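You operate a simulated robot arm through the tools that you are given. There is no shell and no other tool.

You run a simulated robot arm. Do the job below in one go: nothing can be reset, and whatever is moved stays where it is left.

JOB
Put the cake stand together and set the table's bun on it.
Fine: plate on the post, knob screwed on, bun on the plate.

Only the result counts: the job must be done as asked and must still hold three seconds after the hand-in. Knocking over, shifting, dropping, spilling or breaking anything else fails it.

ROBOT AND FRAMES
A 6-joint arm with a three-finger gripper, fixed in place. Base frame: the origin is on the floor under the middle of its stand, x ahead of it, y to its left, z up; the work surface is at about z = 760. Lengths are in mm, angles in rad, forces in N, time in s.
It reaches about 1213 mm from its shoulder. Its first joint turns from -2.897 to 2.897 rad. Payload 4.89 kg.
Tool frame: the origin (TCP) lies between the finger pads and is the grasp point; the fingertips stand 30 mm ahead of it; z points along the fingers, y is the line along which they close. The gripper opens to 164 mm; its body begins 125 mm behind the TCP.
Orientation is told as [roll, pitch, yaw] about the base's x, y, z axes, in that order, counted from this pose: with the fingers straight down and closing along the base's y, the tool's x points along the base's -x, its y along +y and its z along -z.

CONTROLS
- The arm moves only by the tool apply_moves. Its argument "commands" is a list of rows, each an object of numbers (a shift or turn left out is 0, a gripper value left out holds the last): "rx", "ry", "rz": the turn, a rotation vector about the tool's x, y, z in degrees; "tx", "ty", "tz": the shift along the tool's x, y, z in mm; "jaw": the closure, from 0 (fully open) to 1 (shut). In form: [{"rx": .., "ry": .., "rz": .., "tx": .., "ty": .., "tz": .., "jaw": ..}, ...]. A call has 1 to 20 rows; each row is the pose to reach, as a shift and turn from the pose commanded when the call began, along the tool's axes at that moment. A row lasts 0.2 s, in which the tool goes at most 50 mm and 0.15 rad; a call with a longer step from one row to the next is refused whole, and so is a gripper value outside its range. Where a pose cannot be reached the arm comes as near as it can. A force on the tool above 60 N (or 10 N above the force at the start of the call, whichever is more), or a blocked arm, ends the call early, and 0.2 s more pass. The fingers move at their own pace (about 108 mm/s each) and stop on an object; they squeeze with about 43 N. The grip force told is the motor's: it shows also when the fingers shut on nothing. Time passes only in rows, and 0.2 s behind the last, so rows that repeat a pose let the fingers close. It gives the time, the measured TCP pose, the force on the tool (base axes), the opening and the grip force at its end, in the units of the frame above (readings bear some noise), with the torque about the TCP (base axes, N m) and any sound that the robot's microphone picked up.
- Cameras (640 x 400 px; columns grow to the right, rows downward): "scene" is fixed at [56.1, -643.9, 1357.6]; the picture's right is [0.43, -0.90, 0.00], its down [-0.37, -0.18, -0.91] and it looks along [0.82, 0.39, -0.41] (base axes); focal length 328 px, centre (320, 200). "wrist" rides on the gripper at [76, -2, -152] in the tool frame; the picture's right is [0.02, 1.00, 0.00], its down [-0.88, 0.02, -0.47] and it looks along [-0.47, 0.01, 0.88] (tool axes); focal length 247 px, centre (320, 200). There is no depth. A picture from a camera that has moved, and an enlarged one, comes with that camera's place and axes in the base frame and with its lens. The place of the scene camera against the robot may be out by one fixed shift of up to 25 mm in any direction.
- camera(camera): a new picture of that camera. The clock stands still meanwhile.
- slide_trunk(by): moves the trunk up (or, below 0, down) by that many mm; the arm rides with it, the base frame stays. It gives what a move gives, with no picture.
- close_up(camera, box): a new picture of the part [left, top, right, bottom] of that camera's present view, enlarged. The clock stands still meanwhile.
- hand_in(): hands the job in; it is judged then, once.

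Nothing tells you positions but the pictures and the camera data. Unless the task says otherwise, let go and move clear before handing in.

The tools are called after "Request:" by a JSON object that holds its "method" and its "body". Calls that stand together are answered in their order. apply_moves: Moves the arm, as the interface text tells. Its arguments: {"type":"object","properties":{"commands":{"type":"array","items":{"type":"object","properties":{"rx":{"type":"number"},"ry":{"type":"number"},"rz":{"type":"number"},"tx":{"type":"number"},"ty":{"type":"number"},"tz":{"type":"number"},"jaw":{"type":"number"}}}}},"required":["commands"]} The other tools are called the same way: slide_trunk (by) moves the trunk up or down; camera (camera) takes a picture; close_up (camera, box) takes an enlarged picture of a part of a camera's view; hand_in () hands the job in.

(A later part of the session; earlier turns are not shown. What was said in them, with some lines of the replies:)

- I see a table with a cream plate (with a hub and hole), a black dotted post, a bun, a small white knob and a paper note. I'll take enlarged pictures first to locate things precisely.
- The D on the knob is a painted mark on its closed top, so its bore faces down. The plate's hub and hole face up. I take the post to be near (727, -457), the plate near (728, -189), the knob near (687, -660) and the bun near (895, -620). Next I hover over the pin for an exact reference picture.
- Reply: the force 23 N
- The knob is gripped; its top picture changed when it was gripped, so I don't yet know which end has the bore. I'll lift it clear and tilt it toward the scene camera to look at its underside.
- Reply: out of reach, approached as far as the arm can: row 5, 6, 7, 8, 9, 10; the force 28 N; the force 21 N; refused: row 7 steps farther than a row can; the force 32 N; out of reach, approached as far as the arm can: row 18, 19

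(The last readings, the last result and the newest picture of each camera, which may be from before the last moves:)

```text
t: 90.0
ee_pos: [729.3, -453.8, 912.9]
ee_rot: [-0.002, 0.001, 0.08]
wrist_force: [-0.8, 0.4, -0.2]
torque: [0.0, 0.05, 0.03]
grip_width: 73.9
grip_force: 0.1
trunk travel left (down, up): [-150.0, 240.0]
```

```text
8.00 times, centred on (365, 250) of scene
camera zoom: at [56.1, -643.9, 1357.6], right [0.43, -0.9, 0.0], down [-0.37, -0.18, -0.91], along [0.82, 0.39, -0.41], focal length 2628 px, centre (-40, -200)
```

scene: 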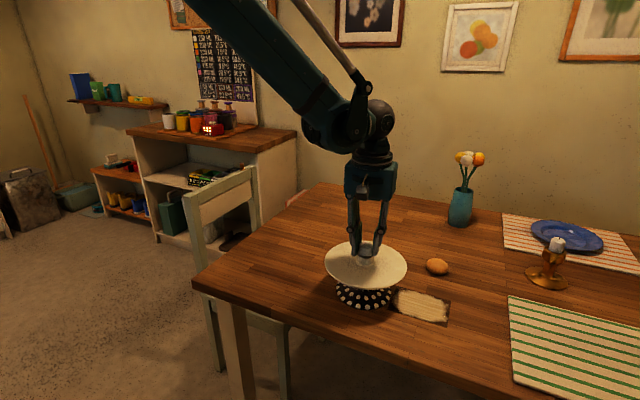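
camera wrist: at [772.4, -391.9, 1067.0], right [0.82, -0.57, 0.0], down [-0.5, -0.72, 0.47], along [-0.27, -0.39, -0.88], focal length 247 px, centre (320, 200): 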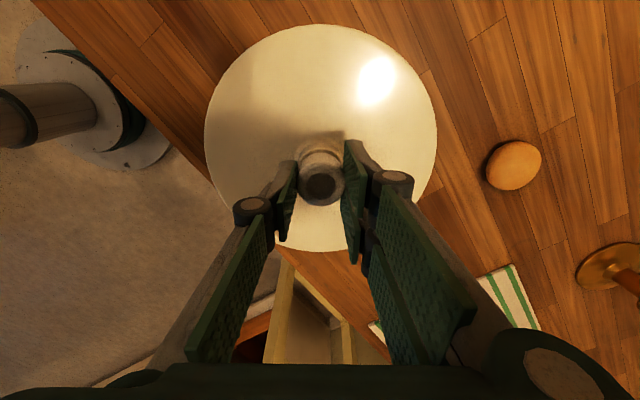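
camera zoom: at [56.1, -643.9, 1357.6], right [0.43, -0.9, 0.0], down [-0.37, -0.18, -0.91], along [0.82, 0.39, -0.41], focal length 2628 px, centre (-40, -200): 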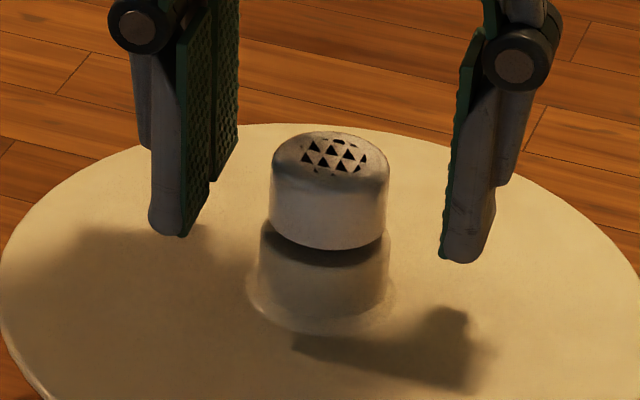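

The knob has gone tight: torque rose to about 0.75 Nm, the base begins to turn with it, and the knob sits on the hub. I now lift clear and look at the bun from above.

Request:
{"method": "apply_moves", "body": {"commands": [{"tz": -30, "jaw": 0.5}, {"tz": -70, "jaw": 0.5}, {"tz": -100, "jaw": 0.5}, {"tx": -12, "ty": -36, "tz": -100, "rz": 2, "jaw": 0.4}, {"tx": -24, "ty": -72, "tz": -100, "rz": 4.5, "jaw": 0.4}, {"tx": -36, "ty": -108, "tz": -95, "rz": 4.5, "jaw": 0.4}, {"tx": -47, "ty": -142, "tz": -85, "rz": 4.5, "jaw": 0.4}, {"tx": -56.7, "ty": -171, "tz": -70, "rz": 4.5, "jaw": 0.4}, {"tx": -56.7, "ty": -171, "tz": -50, "rz": 4.5, "jaw": 0.4}, {"tx": -56.7, "ty": -171, "tz": -50, "rz": 4.5, "jaw": 0.4}]}}

Request:
{"method": "camera", "body": {"camera": "wrist"}}

Request:
{"method": "camera", "body": {"camera": "scene"}}

```text
t: 92.2
ee_pos: [797.1, -621.4, 961.7]
ee_rot: [-0.001, 0.002, 0.001]
wrist_force: [-0.3, -0.5, -0.3]
torque: [0.04, -0.01, 0.02]
grip_width: 98.2
grip_force: 0.2
trunk travel left (down, up): [-150.0, 240.0]
```

```text
taken
camera wrist: at [721.7, -624.3, 1115.0], right [-0.02, 1.0, 0.0], down [0.88, 0.02, 0.47], along [0.47, 0.01, -0.88], focal length 247 px, centre (320, 200)
```

wrist: 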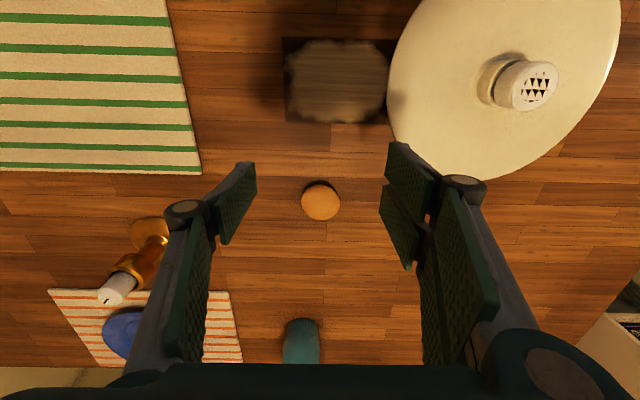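

```text
taken
```

scene: 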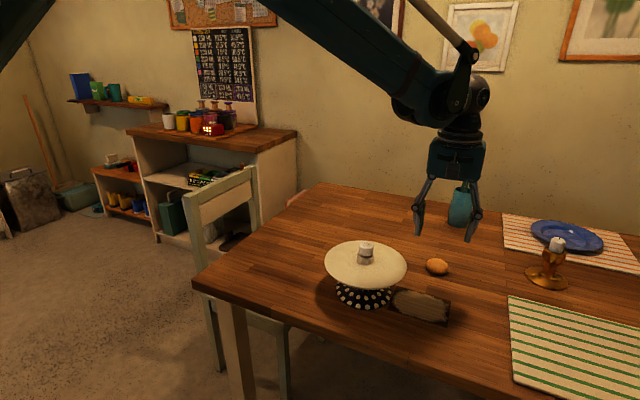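

Request:
{"method": "apply_moves", "body": {"commands": [{"tx": -35, "ty": 1, "tz": 20, "jaw": 0.4}, {"tx": -70, "ty": 2, "tz": 40, "jaw": 0.4}, {"tx": -100, "ty": 2.8, "tz": 65, "jaw": 0.4}, {"tx": -106, "ty": 2.8, "tz": 90, "jaw": 0.4}, {"tx": -106, "ty": 2.8, "tz": 90, "jaw": 0.4}]}}

Request:
{"method": "camera", "body": {"camera": "wrist"}}

Request:
{"method": "close_up", "body": {"camera": "scene", "box": [400, 200, 500, 300]}}

```text
t: 93.4
ee_pos: [906.9, -618.7, 873.5]
ee_rot: [-0.001, 0.002, 0.002]
wrist_force: [0.1, 0.3, -0.9]
torque: [0.01, 0.01, 0.0]
grip_width: 98.7
grip_force: 0.1
trunk travel left (down, up): [-150.0, 240.0]
```

```text
taken
camera wrist: at [830.0, -621.3, 1024.3], right [-0.02, 1.0, 0.0], down [0.88, 0.02, 0.47], along [0.47, 0.01, -0.88], focal length 247 px, centre (320, 200)
```

wrist: 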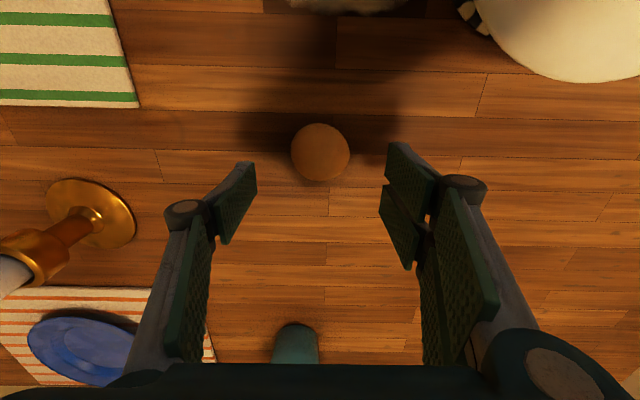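

```text
4.00 times, centred on (450, 250) of scene
camera zoom: at [56.1, -643.9, 1357.6], right [0.43, -0.9, 0.0], down [-0.37, -0.18, -0.91], along [0.82, 0.39, -0.41], focal length 1314 px, centre (-200, 0)
```

zoom: 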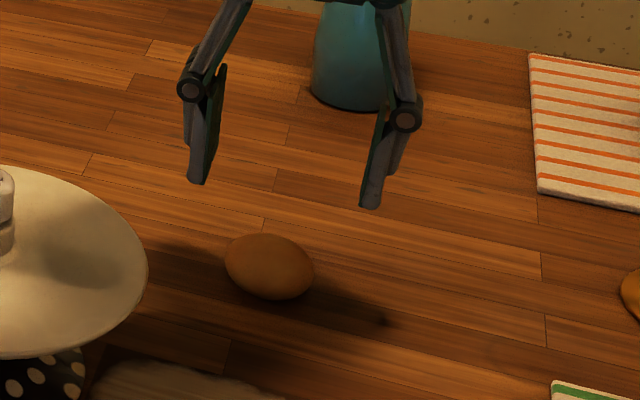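

Request:
{"method": "apply_moves", "body": {"commands": [{"tz": 20, "jaw": 0.4}, {"tz": 40, "jaw": 0.4}, {"tz": 55, "jaw": 0.4}, {"tz": 67, "jaw": 0.4}, {"tz": 74, "jaw": 0.4}, {"tz": 74, "jaw": 0.4}]}}

Request:
{"method": "camera", "body": {"camera": "wrist"}}

Request:
{"method": "close_up", "body": {"camera": "scene", "box": [400, 200, 500, 300]}}

```text
t: 94.8
ee_pos: [905.3, -617.2, 798.2]
ee_rot: [-0.003, 0.002, 0.003]
wrist_force: [-0.6, -0.2, 0.3]
torque: [0.02, -0.03, -0.04]
grip_width: 98.1
grip_force: 0.0
trunk travel left (down, up): [-150.0, 240.0]
```

```text
taken
camera wrist: at [829.2, -620.2, 950.5], right [-0.02, 1.0, 0.0], down [0.88, 0.02, 0.47], along [0.47, 0.01, -0.88], focal length 247 px, centre (320, 200)
```

wrist: 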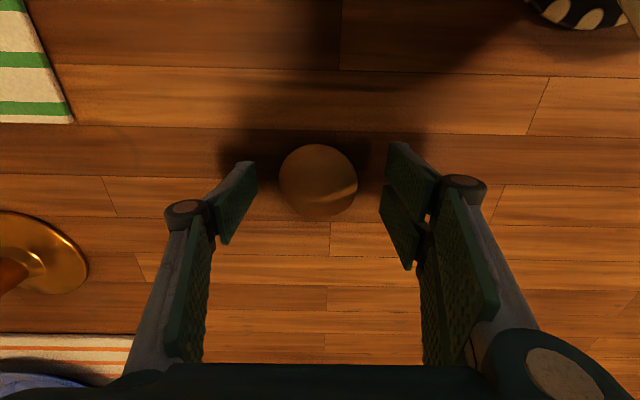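

```text
4.00 times, centred on (450, 250) of scene
camera zoom: at [56.1, -643.9, 1357.6], right [0.43, -0.9, 0.0], down [-0.37, -0.18, -0.91], along [0.82, 0.39, -0.41], focal length 1314 px, centre (-200, 0)
```

zoom: 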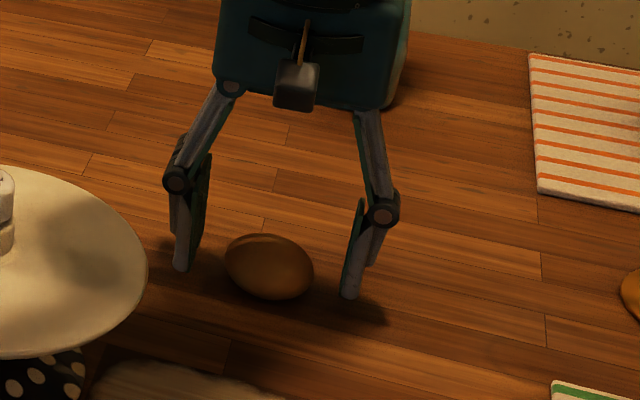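

Request:
{"method": "apply_moves", "body": {"commands": [{"jaw": 0.5}, {"jaw": 0.6}, {"jaw": 0.7}, {"jaw": 0.8}, {"jaw": 0.8}]}}

Request:
{"method": "close_up", "body": {"camera": "wrist", "box": [230, 120, 410, 270]}}

Request:
{"method": "close_up", "body": {"camera": "scene", "box": [400, 200, 500, 300]}}

```text
t: 96.0
ee_pos: [905.3, -617.5, 799.1]
ee_rot: [-0.003, 0.002, 0.002]
wrist_force: [0.5, -0.2, 0.4]
torque: [0.02, -0.01, 0.01]
grip_width: 60.2
grip_force: 42.9
trunk travel left (down, up): [-150.0, 240.0]
```

```text
2.67 times, centred on (320, 195) of wrist
camera zoom: at [829.3, -620.2, 950.7], right [-0.02, 1.0, 0.0], down [0.88, 0.02, 0.47], along [0.47, 0.01, -0.88], focal length 659 px, centre (320, 213)
```

zoom: 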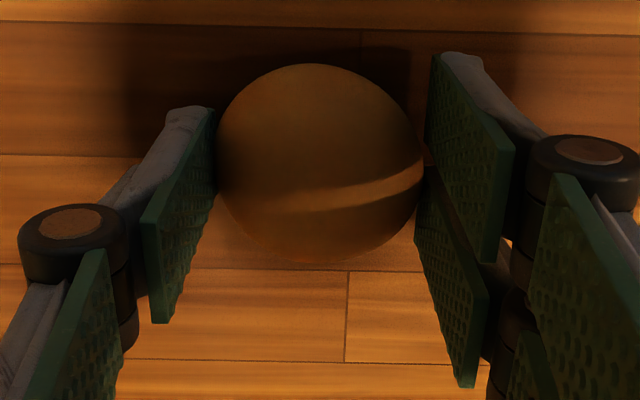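

```text
4.00 times, centred on (450, 250) of scene
camera zoom: at [56.1, -643.9, 1357.6], right [0.43, -0.9, 0.0], down [-0.37, -0.18, -0.91], along [0.82, 0.39, -0.41], focal length 1314 px, centre (-200, 0)
```

zoom: 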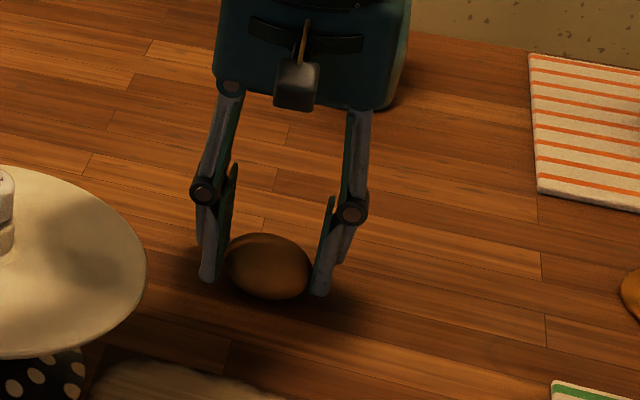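

Request:
{"method": "apply_moves", "body": {"commands": [{"tz": -5, "jaw": 0.8}, {"tz": -20, "jaw": 0.8}, {"tz": -50, "jaw": 0.8}, {"tz": -90, "jaw": 0.8}, {"tz": -130, "jaw": 0.8}, {"tz": -170, "jaw": 0.8}, {"tz": -200, "jaw": 0.8}, {"tz": -212, "jaw": 0.8}, {"tz": -212, "jaw": 0.8}]}}

Request:
{"method": "apply_moves", "body": {"commands": [{"tx": 10, "ty": 7, "jaw": 0.8}, {"tx": 35, "ty": 24, "jaw": 0.8}, {"tx": 68, "ty": 46, "jaw": 0.8}, {"tx": 101, "ty": 69, "jaw": 0.8}, {"tx": 134, "ty": 92, "jaw": 0.8}, {"tx": 167, "ty": 114, "jaw": 0.8}, {"tx": 200, "ty": 137, "jaw": 0.8}, {"tx": 228, "ty": 156, "jaw": 0.8}, {"tx": 240, "ty": 164, "jaw": 0.8}, {"tx": 240, "ty": 164, "jaw": 0.8}, {"tx": 240, "ty": 164, "jaw": 0.8}]}}

Request:
{"method": "camera", "body": {"camera": "wrist"}}

Request:
{"method": "camera", "body": {"camera": "scene"}}

```text
t: 98.0
ee_pos: [905.3, -619.9, 1013.2]
ee_rot: [-0.001, 0.002, 0.002]
wrist_force: [-1.1, -0.4, -0.8]
torque: [-0.05, -0.02, 0.01]
grip_width: 60.1
grip_force: 43.3
trunk travel left (down, up): [-150.0, 240.0]
```

```text
t: 100.4
ee_pos: [667.7, -454.0, 1011.9]
ee_rot: [-0.001, 0.002, 0.002]
wrist_force: [-0.2, 0.5, -0.2]
torque: [-0.01, -0.01, -0.01]
grip_width: 60.0
grip_force: 43.1
trunk travel left (down, up): [-150.0, 240.0]
```

```text
taken
camera wrist: at [590.8, -456.5, 1164.1], right [-0.02, 1.0, 0.0], down [0.88, 0.02, 0.47], along [0.47, 0.01, -0.88], focal length 247 px, centre (320, 200)
```

wrist: 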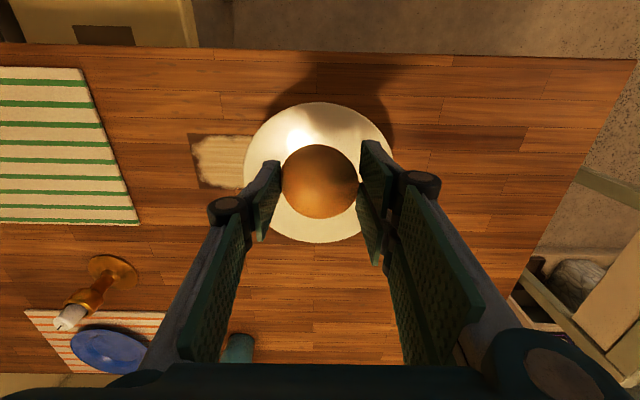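

```text
taken
```

scene: 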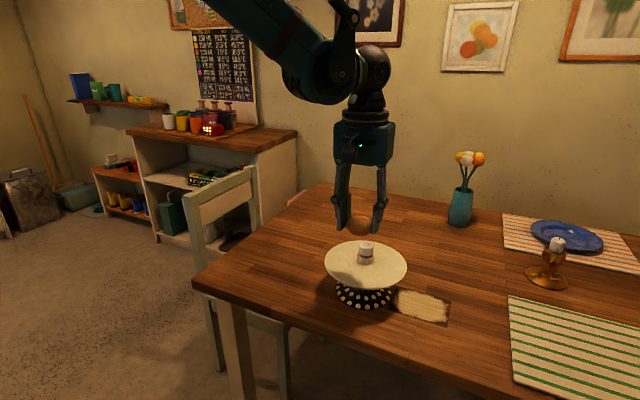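

Request:
{"method": "apply_moves", "body": {"commands": [{"tz": 15, "jaw": 0.8}, {"tz": 40, "jaw": 0.8}, {"tz": 65, "jaw": 0.8}, {"tz": 85, "jaw": 0.8}, {"tz": 98, "jaw": 0.8}, {"tz": 105, "jaw": 0.8}, {"tz": 105, "jaw": 0.8}]}}

Request:
{"method": "camera", "body": {"camera": "wrist"}}

Request:
{"method": "close_up", "body": {"camera": "scene", "box": [310, 190, 430, 310]}}

```text
t: 102.0
ee_pos: [663.1, -452.5, 906.1]
ee_rot: [-0.002, 0.002, 0.001]
wrist_force: [0.8, 0.0, -0.5]
torque: [0.03, 0.03, 0.02]
grip_width: 60.2
grip_force: 43.3
trunk travel left (down, up): [-150.0, 240.0]
```

```text
taken
camera wrist: at [586.9, -455.7, 1058.3], right [-0.02, 1.0, 0.0], down [0.88, 0.02, 0.47], along [0.47, 0.01, -0.88], focal length 247 px, centre (320, 200)
```

wrist: 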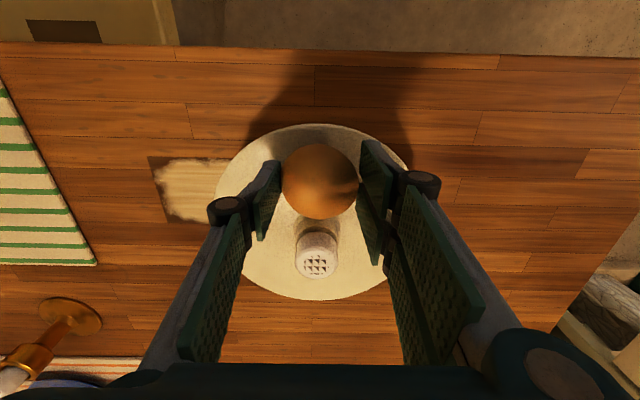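

```text
3.33 times, centred on (370, 250) of scene
camera zoom: at [56.1, -643.9, 1357.6], right [0.43, -0.9, 0.0], down [-0.37, -0.18, -0.91], along [0.82, 0.39, -0.41], focal length 1095 px, centre (153, 33)
```

zoom: 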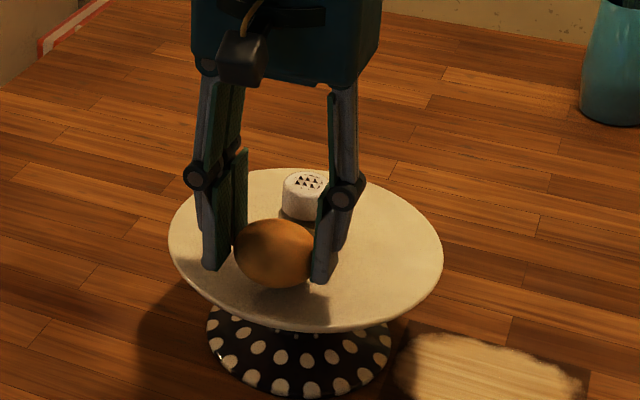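

Request:
{"method": "apply_moves", "body": {"commands": [{"tx": -1, "tz": 3, "jaw": 0.8}, {"tx": -2, "tz": 6, "jaw": 0.8}, {"tx": -2, "tz": 8, "jaw": 0.8}, {"tx": -2, "tz": 8, "jaw": 0.8}]}}

Request:
{"method": "apply_moves", "body": {"commands": [{"tz": 1, "jaw": 0.8}, {"tz": 2, "jaw": 0.8}, {"tz": 2, "jaw": 0.8}]}}

Request:
{"method": "close_up", "body": {"camera": "scene", "box": [330, 220, 400, 290]}}

```text
t: 103.0
ee_pos: [666.8, -453.2, 897.8]
ee_rot: [-0.002, 0.002, 0.002]
wrist_force: [0.0, 0.0, -0.5]
torque: [-0.02, 0.01, -0.02]
grip_width: 60.1
grip_force: 42.9
trunk travel left (down, up): [-150.0, 240.0]
```

```text
t: 103.8
ee_pos: [667.6, -453.8, 896.4]
ee_rot: [-0.001, 0.002, 0.001]
wrist_force: [-0.3, -0.1, -0.7]
torque: [0.0, 0.03, 0.04]
grip_width: 60.1
grip_force: 42.9
trunk travel left (down, up): [-150.0, 240.0]
```

```text
5.71 times, centred on (365, 255) of scene
camera zoom: at [56.1, -643.9, 1357.6], right [0.43, -0.9, 0.0], down [-0.37, -0.18, -0.91], along [0.82, 0.39, -0.41], focal length 1877 px, centre (63, -114)
```

zoom: 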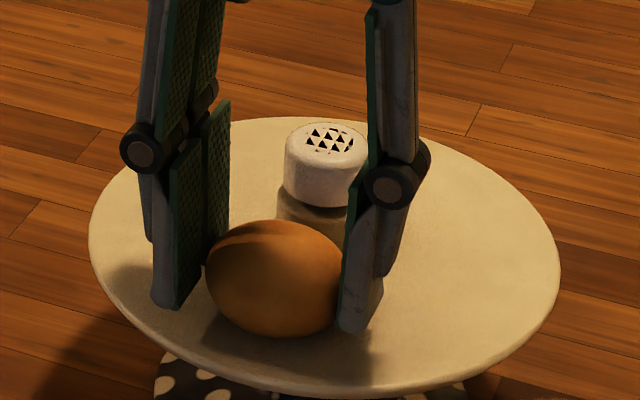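

Request:
{"method": "apply_moves", "body": {"commands": [{"tz": 1, "jaw": 0.8}, {"tz": 1, "jaw": 0.8}]}}

Request:
{"method": "apply_moves", "body": {"commands": [{"tz": 1, "jaw": 0.8}, {"tz": 1, "jaw": 0.8}]}}

Request:
{"method": "apply_moves", "body": {"commands": [{"tz": 1, "jaw": 0.8}, {"tz": 1, "jaw": 0.8}]}}

```text
t: 104.4
ee_pos: [669.4, -454.0, 894.9]
ee_rot: [-0.003, 0.002, 0.001]
wrist_force: [-0.7, -0.1, -0.6]
torque: [0.02, 0.0, 0.0]
grip_width: 60.3
grip_force: 43.0
trunk travel left (down, up): [-150.0, 240.0]
```

```text
t: 105.0
ee_pos: [670.1, -452.8, 893.7]
ee_rot: [-0.002, 0.001, 0.001]
wrist_force: [0.5, -0.5, -1.1]
torque: [0.03, 0.0, 0.01]
grip_width: 60.2
grip_force: 43.3
trunk travel left (down, up): [-150.0, 240.0]
```

```text
t: 105.6
ee_pos: [669.0, -453.0, 893.0]
ee_rot: [-0.001, 0.002, 0.001]
wrist_force: [-0.1, 1.1, -1.2]
torque: [-0.05, 0.01, 0.01]
grip_width: 60.1
grip_force: 43.6
trunk travel left (down, up): [-150.0, 240.0]
```

Request:
{"method": "apply_moves", "body": {"commands": [{"tx": 2, "tz": 1, "jaw": 0.8}, {"tx": 2, "tz": 1, "jaw": 0.8}]}}

Request:
{"method": "apply_moves", "body": {"commands": [{"tz": 1, "jaw": 0.8}, {"tz": 1, "jaw": 0.8}]}}

Request:
{"method": "close_up", "body": {"camera": "scene", "box": [330, 220, 400, 290]}}

Request:
{"method": "camera", "body": {"camera": "wrist"}}

```text
t: 106.2
ee_pos: [666.4, -452.8, 892.6]
ee_rot: [-0.002, -0.001, 0.001]
wrist_force: [4.4, -0.3, 10.7]
torque: [-0.11, -0.31, 0.02]
grip_width: 60.2
grip_force: 43.5
trunk travel left (down, up): [-150.0, 240.0]
```

```text
t: 106.8
ee_pos: [666.3, -453.1, 891.7]
ee_rot: [-0.002, 0.001, 0.003]
wrist_force: [3.1, -2.6, 18.6]
torque: [-0.23, -0.55, -0.08]
grip_width: 60.3
grip_force: 43.3
trunk travel left (down, up): [-150.0, 240.0]
```

```text
5.71 times, centred on (365, 255) of scene
camera zoom: at [56.1, -643.9, 1357.6], right [0.43, -0.9, 0.0], down [-0.37, -0.18, -0.91], along [0.82, 0.39, -0.41], focal length 1877 px, centre (63, -114)
```

zoom: 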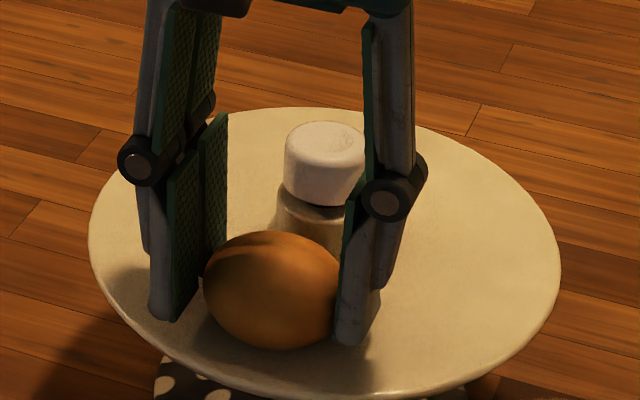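

```text
taken
camera wrist: at [588.9, -456.3, 1043.0], right [-0.02, 1.0, 0.0], down [0.88, 0.02, 0.47], along [0.47, 0.01, -0.88], focal length 247 px, centre (320, 200)
```

wrist: 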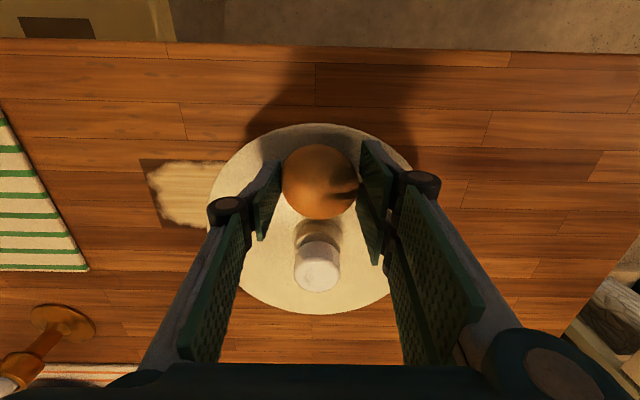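

Request:
{"method": "apply_moves", "body": {"commands": [{"tz": -0.8, "jaw": 0.8}, {"tz": -1.2, "jaw": 0.8}]}}

Request:
{"method": "close_up", "body": {"camera": "scene", "box": [330, 220, 400, 290]}}

```text
t: 107.4
ee_pos: [666.2, -451.5, 891.1]
ee_rot: [-0.001, 0.002, 0.002]
wrist_force: [-2.4, -0.8, 8.7]
torque: [-0.12, -0.06, -0.05]
grip_width: 60.1
grip_force: 43.3
trunk travel left (down, up): [-150.0, 240.0]
```

```text
5.71 times, centred on (365, 255) of scene
camera zoom: at [56.1, -643.9, 1357.6], right [0.43, -0.9, 0.0], down [-0.37, -0.18, -0.91], along [0.82, 0.39, -0.41], focal length 1877 px, centre (63, -114)
```

zoom: 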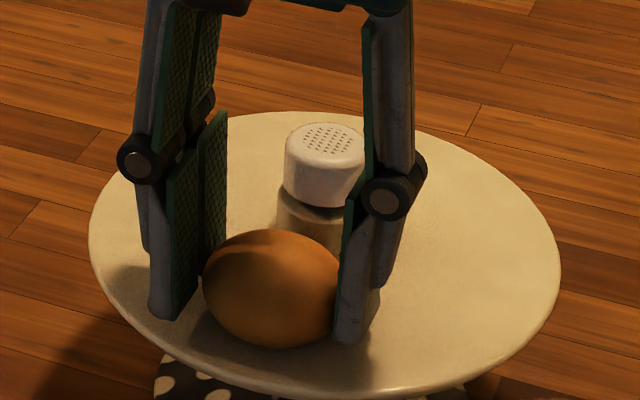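

Request:
{"method": "apply_moves", "body": {"commands": [{"tz": -0.5, "jaw": 0.8}, {"tz": -0.5, "jaw": 0.8}]}}

Request:
{"method": "apply_moves", "body": {"commands": [{"jaw": 0.62}, {"jaw": 0.6}, {"jaw": 0.57}, {"jaw": 0.54}, {"jaw": 0.5}, {"jaw": 0.45}, {"jaw": 0.45}]}}

Request:
{"method": "close_up", "body": {"camera": "scene", "box": [330, 220, 400, 290]}}

Request:
{"method": "camera", "body": {"camera": "wrist"}}

```text
t: 108.0
ee_pos: [665.8, -452.2, 892.3]
ee_rot: [-0.002, -0.001, 0.003]
wrist_force: [0.8, 0.3, 3.3]
torque: [-0.07, -0.05, 0.0]
grip_width: 60.0
grip_force: 43.0
trunk travel left (down, up): [-150.0, 240.0]
```

```text
t: 109.6
ee_pos: [665.1, -453.7, 891.4]
ee_rot: [-0.002, 0.001, 0.002]
wrist_force: [0.4, -0.4, -0.6]
torque: [-0.01, 0.01, 0.0]
grip_width: 90.0
grip_force: 0.0
trunk travel left (down, up): [-150.0, 240.0]
```

```text
5.71 times, centred on (365, 255) of scene
camera zoom: at [56.1, -643.9, 1357.6], right [0.43, -0.9, 0.0], down [-0.37, -0.18, -0.91], along [0.82, 0.39, -0.41], focal length 1877 px, centre (63, -114)
```

zoom: 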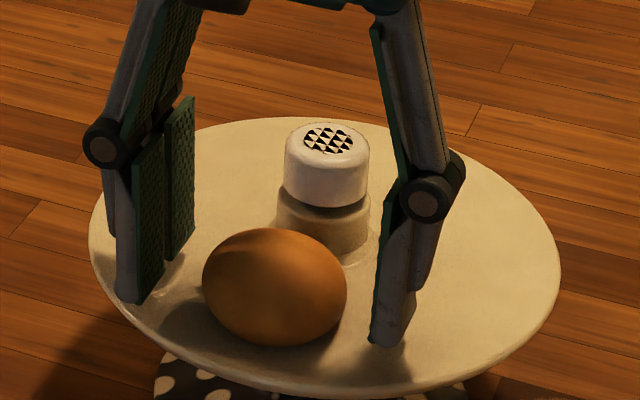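

```text
taken
camera wrist: at [589.3, -456.1, 1044.0], right [-0.02, 1.0, 0.0], down [0.88, 0.02, 0.47], along [0.47, 0.01, -0.88], focal length 247 px, centre (320, 200)
```

wrist: 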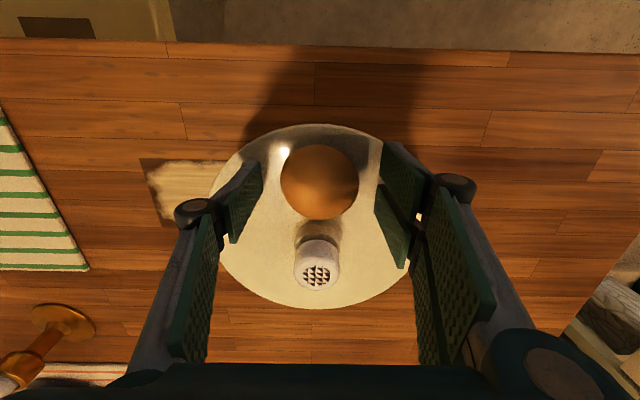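

The bun rests on the plate and the plate is level again. I'll rise clear, then check the knob's tightness with a short high grip that stays away from the bun.

Request:
{"method": "apply_moves", "body": {"commands": [{"tz": -10, "jaw": 0.45}, {"tz": -30, "jaw": 0.45}, {"tz": -60, "jaw": 0.45}, {"tz": -90, "jaw": 0.45}, {"tz": -100, "jaw": 0.45}, {"tz": -100, "jaw": 0.45}]}}

Request:
{"method": "camera", "body": {"camera": "wrist"}}

Request:
{"method": "close_up", "body": {"camera": "scene", "box": [310, 210, 430, 320]}}

Request:
{"method": "close_up", "body": {"camera": "scene", "box": [345, 230, 385, 270]}}

```text
t: 111.0
ee_pos: [665.5, -454.8, 992.9]
ee_rot: [-0.002, 0.002, 0.003]
wrist_force: [-0.7, 0.5, 0.0]
torque: [0.01, -0.03, -0.02]
grip_width: 90.2
grip_force: 0.1
trunk travel left (down, up): [-150.0, 240.0]
```

```text
taken
camera wrist: at [590.1, -457.2, 1145.9], right [-0.02, 1.0, 0.0], down [0.88, 0.02, 0.47], along [0.47, 0.01, -0.88], focal length 247 px, centre (320, 200)
```

wrist: 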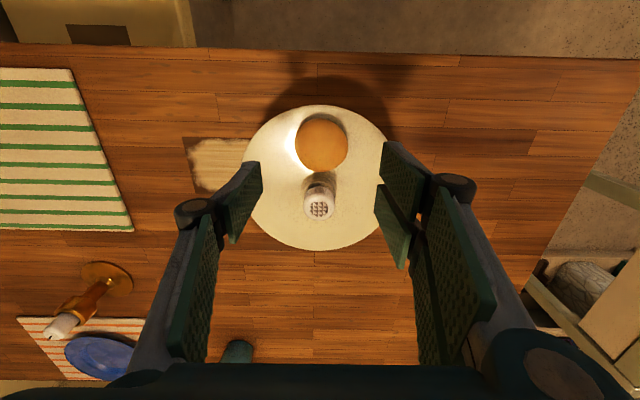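

```text
3.64 times, centred on (370, 265) of scene
camera zoom: at [56.1, -643.9, 1357.6], right [0.43, -0.9, 0.0], down [-0.37, -0.18, -0.91], along [0.82, 0.39, -0.41], focal length 1194 px, centre (138, -36)
```

zoom: 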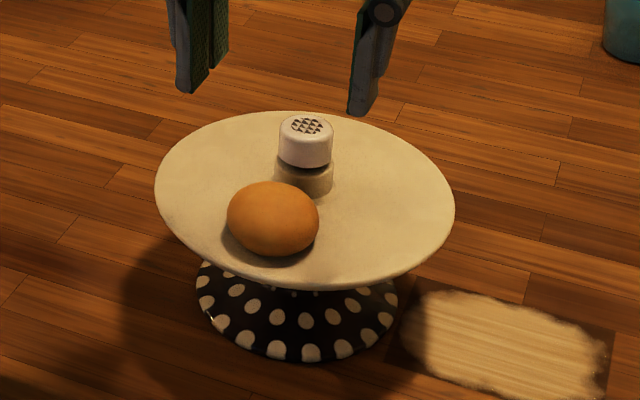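

```text
10.00 times, centred on (365, 250) of scene
camera zoom: at [56.1, -643.9, 1357.6], right [0.43, -0.9, 0.0], down [-0.37, -0.18, -0.91], along [0.82, 0.39, -0.41], focal length 3285 px, centre (-130, -300)
```

zoom: 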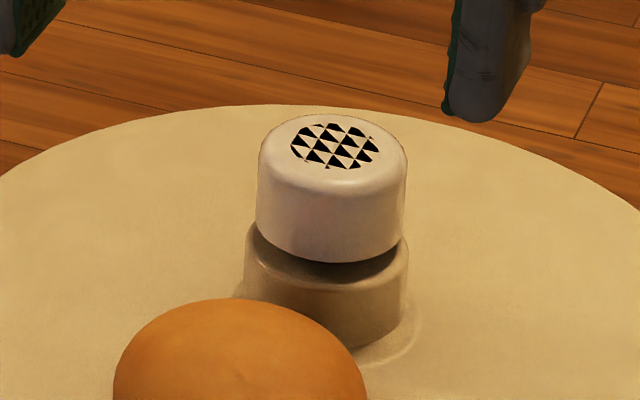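

Request:
{"method": "apply_moves", "body": {"commands": [{"tz": -30, "jaw": 0.45}, {"tz": -70, "jaw": 0.45}, {"tz": -110, "tx": 10, "jaw": 0.45}, {"tz": -140, "tx": 30, "jaw": 0.45}, {"tz": -150, "tx": 50, "jaw": 0.45}, {"tz": -150, "tx": 50, "jaw": 0.45}, {"tz": -150, "tx": 50, "jaw": 0.45}, {"tz": -150, "tx": 50, "jaw": 0.45}, {"tz": -150, "tx": 50, "jaw": 0.45}]}}

Request:
{"method": "camera", "body": {"camera": "scene"}}

Request:
{"method": "close_up", "body": {"camera": "scene", "box": [310, 210, 430, 320]}}

Request:
{"method": "camera", "body": {"camera": "wrist"}}

```text
t: 113.0
ee_pos: [613.8, -453.2, 1140.5]
ee_rot: [-0.001, 0.001, 0.001]
wrist_force: [0.5, -0.7, -0.4]
torque: [0.02, 0.01, -0.01]
grip_width: 90.1
grip_force: 0.1
trunk travel left (down, up): [-150.0, 240.0]
```

```text
taken
```

scene: 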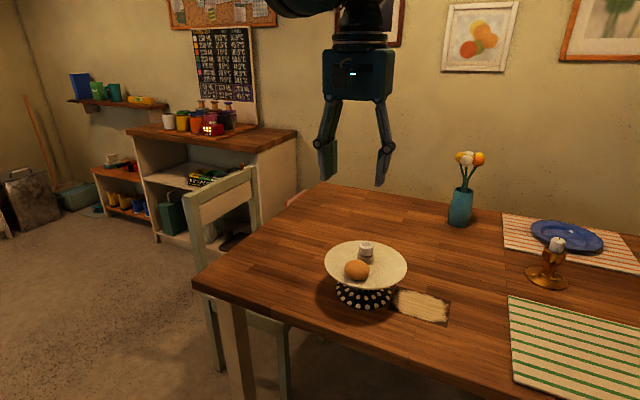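

```text
3.64 times, centred on (370, 265) of scene
camera zoom: at [56.1, -643.9, 1357.6], right [0.43, -0.9, 0.0], down [-0.37, -0.18, -0.91], along [0.82, 0.39, -0.41], focal length 1194 px, centre (138, -36)
```

zoom: 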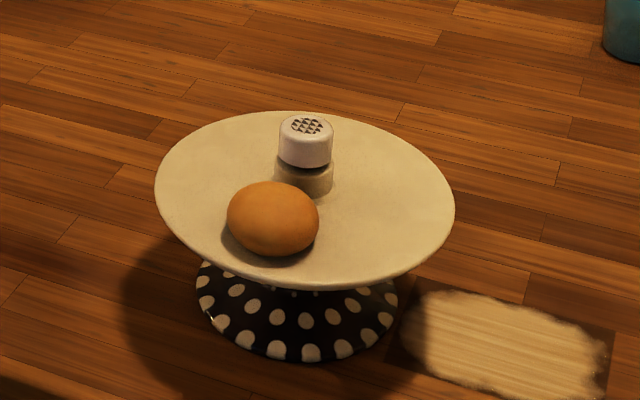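

```text
taken
camera wrist: at [538.4, -456.6, 1292.7], right [-0.02, 1.0, 0.0], down [0.88, 0.02, 0.47], along [0.47, 0.01, -0.88], focal length 247 px, centre (320, 200)
```

wrist: 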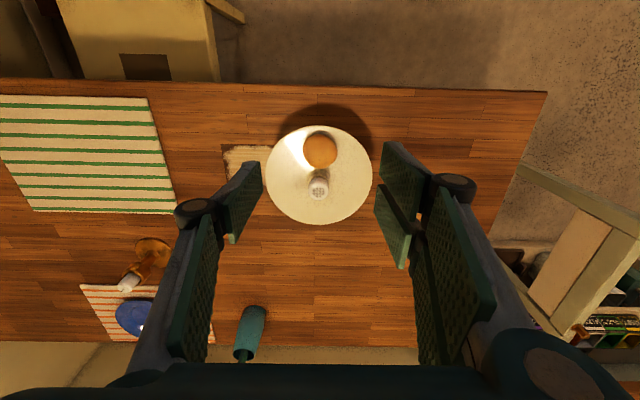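

Request:
{"method": "apply_moves", "body": {"commands": [{"tx": -30, "tz": 20, "jaw": 0.45}, {"tx": -65, "tz": 50, "jaw": 0.5}, {"tx": -95, "tz": 90, "jaw": 0.5}, {"tx": -115, "tz": 125, "jaw": 0.5}, {"tx": -115, "tz": 150, "jaw": 0.5}, {"tx": -115, "tz": 165, "jaw": 0.5}, {"tx": -115, "tz": 165, "jaw": 0.5}]}}

Request:
{"method": "close_up", "body": {"camera": "wrist", "box": [230, 100, 410, 250]}}

Request:
{"method": "close_up", "body": {"camera": "scene", "box": [310, 180, 430, 300]}}

```text
t: 114.6
ee_pos: [731.8, -453.4, 975.7]
ee_rot: [-0.002, 0.002, 0.002]
wrist_force: [1.0, 0.7, -0.4]
torque: [-0.02, 0.04, -0.01]
grip_width: 81.8
grip_force: 0.1
trunk travel left (down, up): [-150.0, 240.0]
```

```text
2.67 times, centred on (320, 175) of wrist
camera zoom: at [655.2, -457.1, 1128.7], right [-0.02, 1.0, 0.0], down [0.88, 0.02, 0.47], along [0.47, 0.01, -0.88], focal length 659 px, centre (320, 267)
```

zoom: 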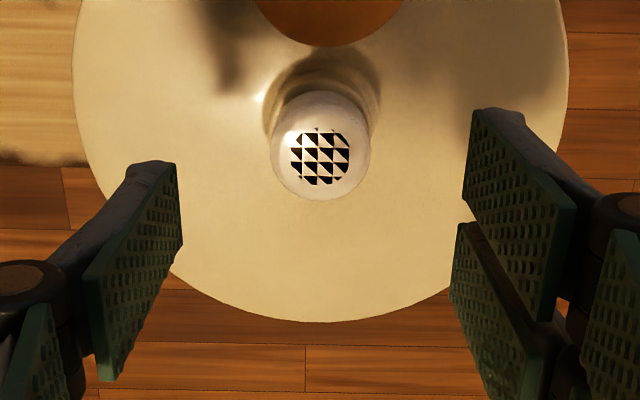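

```text
3.33 times, centred on (370, 240) of scene
camera zoom: at [56.1, -643.9, 1357.6], right [0.43, -0.9, 0.0], down [-0.37, -0.18, -0.91], along [0.82, 0.39, -0.41], focal length 1095 px, centre (153, 67)
```

zoom: 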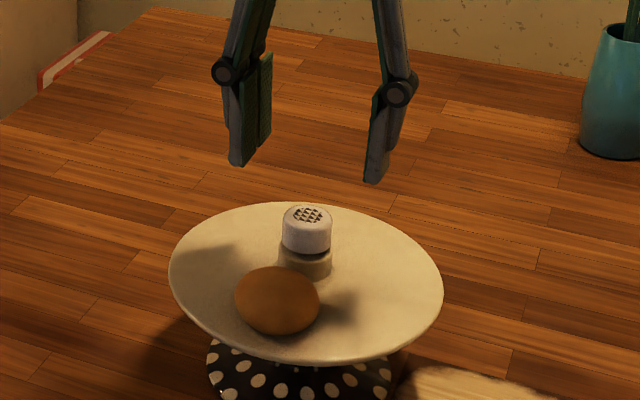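

Request:
{"method": "apply_moves", "body": {"commands": [{"rz": -6, "tz": 15, "jaw": 0.55}, {"rz": -12, "tz": 30, "jaw": 0.6}, {"rz": -12, "tz": 42, "jaw": 0.6}, {"rz": -12, "tz": 50, "jaw": 0.6}, {"rz": -12, "tz": 54, "jaw": 0.6}, {"rz": -12, "tz": 54, "jaw": 0.6}]}}

Request:
{"method": "close_up", "body": {"camera": "wrist", "box": [230, 120, 410, 270]}}

Request:
{"method": "close_up", "body": {"camera": "scene", "box": [330, 210, 400, 280]}}

```text
t: 116.0
ee_pos: [729.7, -453.7, 924.4]
ee_rot: [-0.002, 0.002, 0.212]
wrist_force: [-0.4, 0.3, 0.0]
torque: [-0.01, 0.01, 0.04]
grip_width: 65.4
grip_force: 0.0
trunk travel left (down, up): [-150.0, 240.0]
```

```text
2.67 times, centred on (320, 195) of wrist
camera zoom: at [655.6, -473.0, 1076.3], right [-0.23, 0.97, 0.0], down [0.86, 0.2, 0.47], along [0.46, 0.11, -0.88], focal length 659 px, centre (320, 213)
```

zoom: 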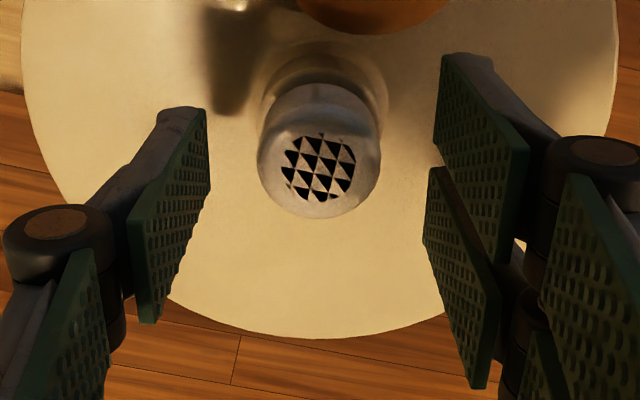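

```text
5.71 times, centred on (365, 245) of scene
camera zoom: at [56.1, -643.9, 1357.6], right [0.43, -0.9, 0.0], down [-0.37, -0.18, -0.91], along [0.82, 0.39, -0.41], focal length 1877 px, centre (63, -57)
```

zoom: 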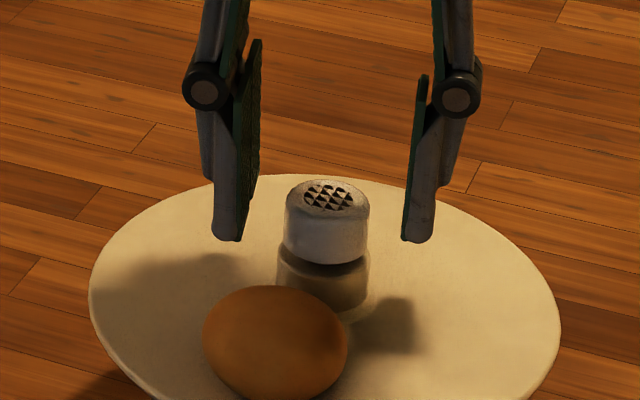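

Request:
{"method": "apply_moves", "body": {"commands": [{"tz": 1, "jaw": 0.7}, {"tz": 1, "jaw": 0.76}, {"tz": 1, "jaw": 0.85}, {"tz": 1, "jaw": 0.85}]}}

Request:
{"method": "apply_moves", "body": {"commands": [{"rz": 4, "jaw": 0.85}, {"rz": 8, "jaw": 0.85}, {"rz": 8, "jaw": 0.85}]}}

```text
t: 117.0
ee_pos: [730.0, -453.9, 922.8]
ee_rot: [-0.001, 0.0, 0.211]
wrist_force: [0.9, -5.4, 0.0]
torque: [-0.19, -0.04, -0.03]
grip_width: 34.7
grip_force: 43.0
trunk travel left (down, up): [-150.0, 240.0]
```

```text
t: 117.8
ee_pos: [729.9, -453.4, 922.9]
ee_rot: [-0.002, 0.001, 0.073]
wrist_force: [-3.9, 2.4, 0.2]
torque: [0.07, 0.1, 0.74]
grip_width: 34.6
grip_force: 43.5
trunk travel left (down, up): [-150.0, 240.0]
```

The knob held firm: torque rose to 0.74 Nm within 8°, so it is screwed tight. I'll let go, rise clear, and check everything once more.

Request:
{"method": "apply_moves", "body": {"commands": [{"jaw": 0.75}, {"jaw": 0.65}, {"jaw": 0.55}, {"jaw": 0.5}, {"jaw": 0.5}]}}

Request:
{"method": "apply_moves", "body": {"commands": [{"tz": -10, "jaw": 0.5}, {"tz": -35, "jaw": 0.5}, {"tz": -70, "jaw": 0.5}, {"tz": -110, "jaw": 0.5}, {"tz": -150, "jaw": 0.5}, {"tz": -190, "jaw": 0.5}, {"tz": -210, "jaw": 0.5}, {"tz": -210, "jaw": 0.5}, {"tz": -210, "jaw": 0.5}, {"tz": -210, "jaw": 0.5}]}}

Request:
{"method": "camera", "body": {"camera": "scene"}}

Request:
{"method": "close_up", "body": {"camera": "scene", "box": [310, 210, 430, 320]}}

```text
t: 119.0
ee_pos: [730.4, -454.0, 924.0]
ee_rot: [-0.001, 0.002, 0.072]
wrist_force: [-0.6, -0.7, -0.3]
torque: [-0.02, -0.01, 0.01]
grip_width: 81.9
grip_force: 0.1
trunk travel left (down, up): [-150.0, 240.0]
```

```text
t: 121.2
ee_pos: [734.0, -454.0, 1132.4]
ee_rot: [-0.003, 0.001, 0.072]
wrist_force: [-0.3, 0.2, -1.1]
torque: [0.01, -0.02, 0.0]
grip_width: 82.0
grip_force: 0.0
trunk travel left (down, up): [-150.0, 240.0]
```

```text
taken
```

scene: 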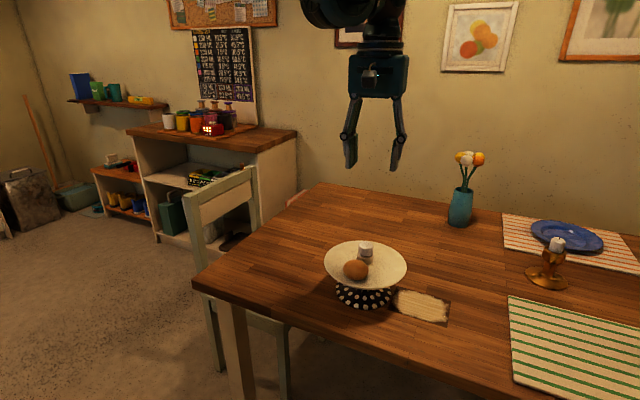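

```text
3.64 times, centred on (370, 265) of scene
camera zoom: at [56.1, -643.9, 1357.6], right [0.43, -0.9, 0.0], down [-0.37, -0.18, -0.91], along [0.82, 0.39, -0.41], focal length 1194 px, centre (138, -36)
```

zoom: 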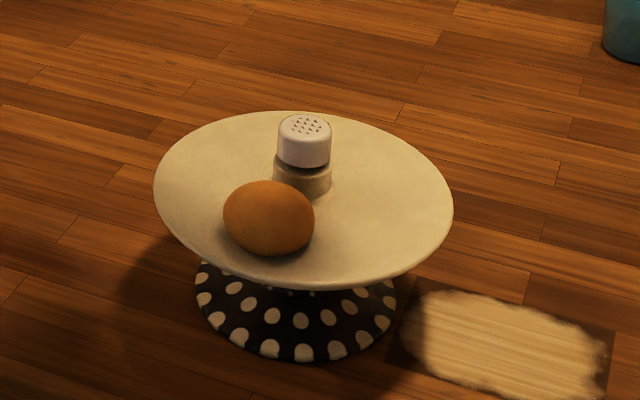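

The stand is assembled: the plate is level on the post, the knob is tight, and the bun rests on the plate. The arm is clear and nothing else on the table has moved, so I'm handing in.

Request:
{"method": "hand_in", "body": {}}

```text
The job is handed in.
```

I put the cake stand together and set the bun on it, then handed the job in. The hand-in didn't say whether it passed.

- **Plate:** it sits on the post and looks level in the last picture.
- **Knob:** it is screwed on tight. In a final check with the bun already on the plate, it resisted at 0.74 Nm within 8° of turning.
- **Bun:** it rests on the plate beside the knob, on the robot's side.

The base turned about 10–20° on the table while I tightened and checked the knob, but it stayed in place. In the last scene picture nothing else looks moved. The gripper is open and well above the stand.
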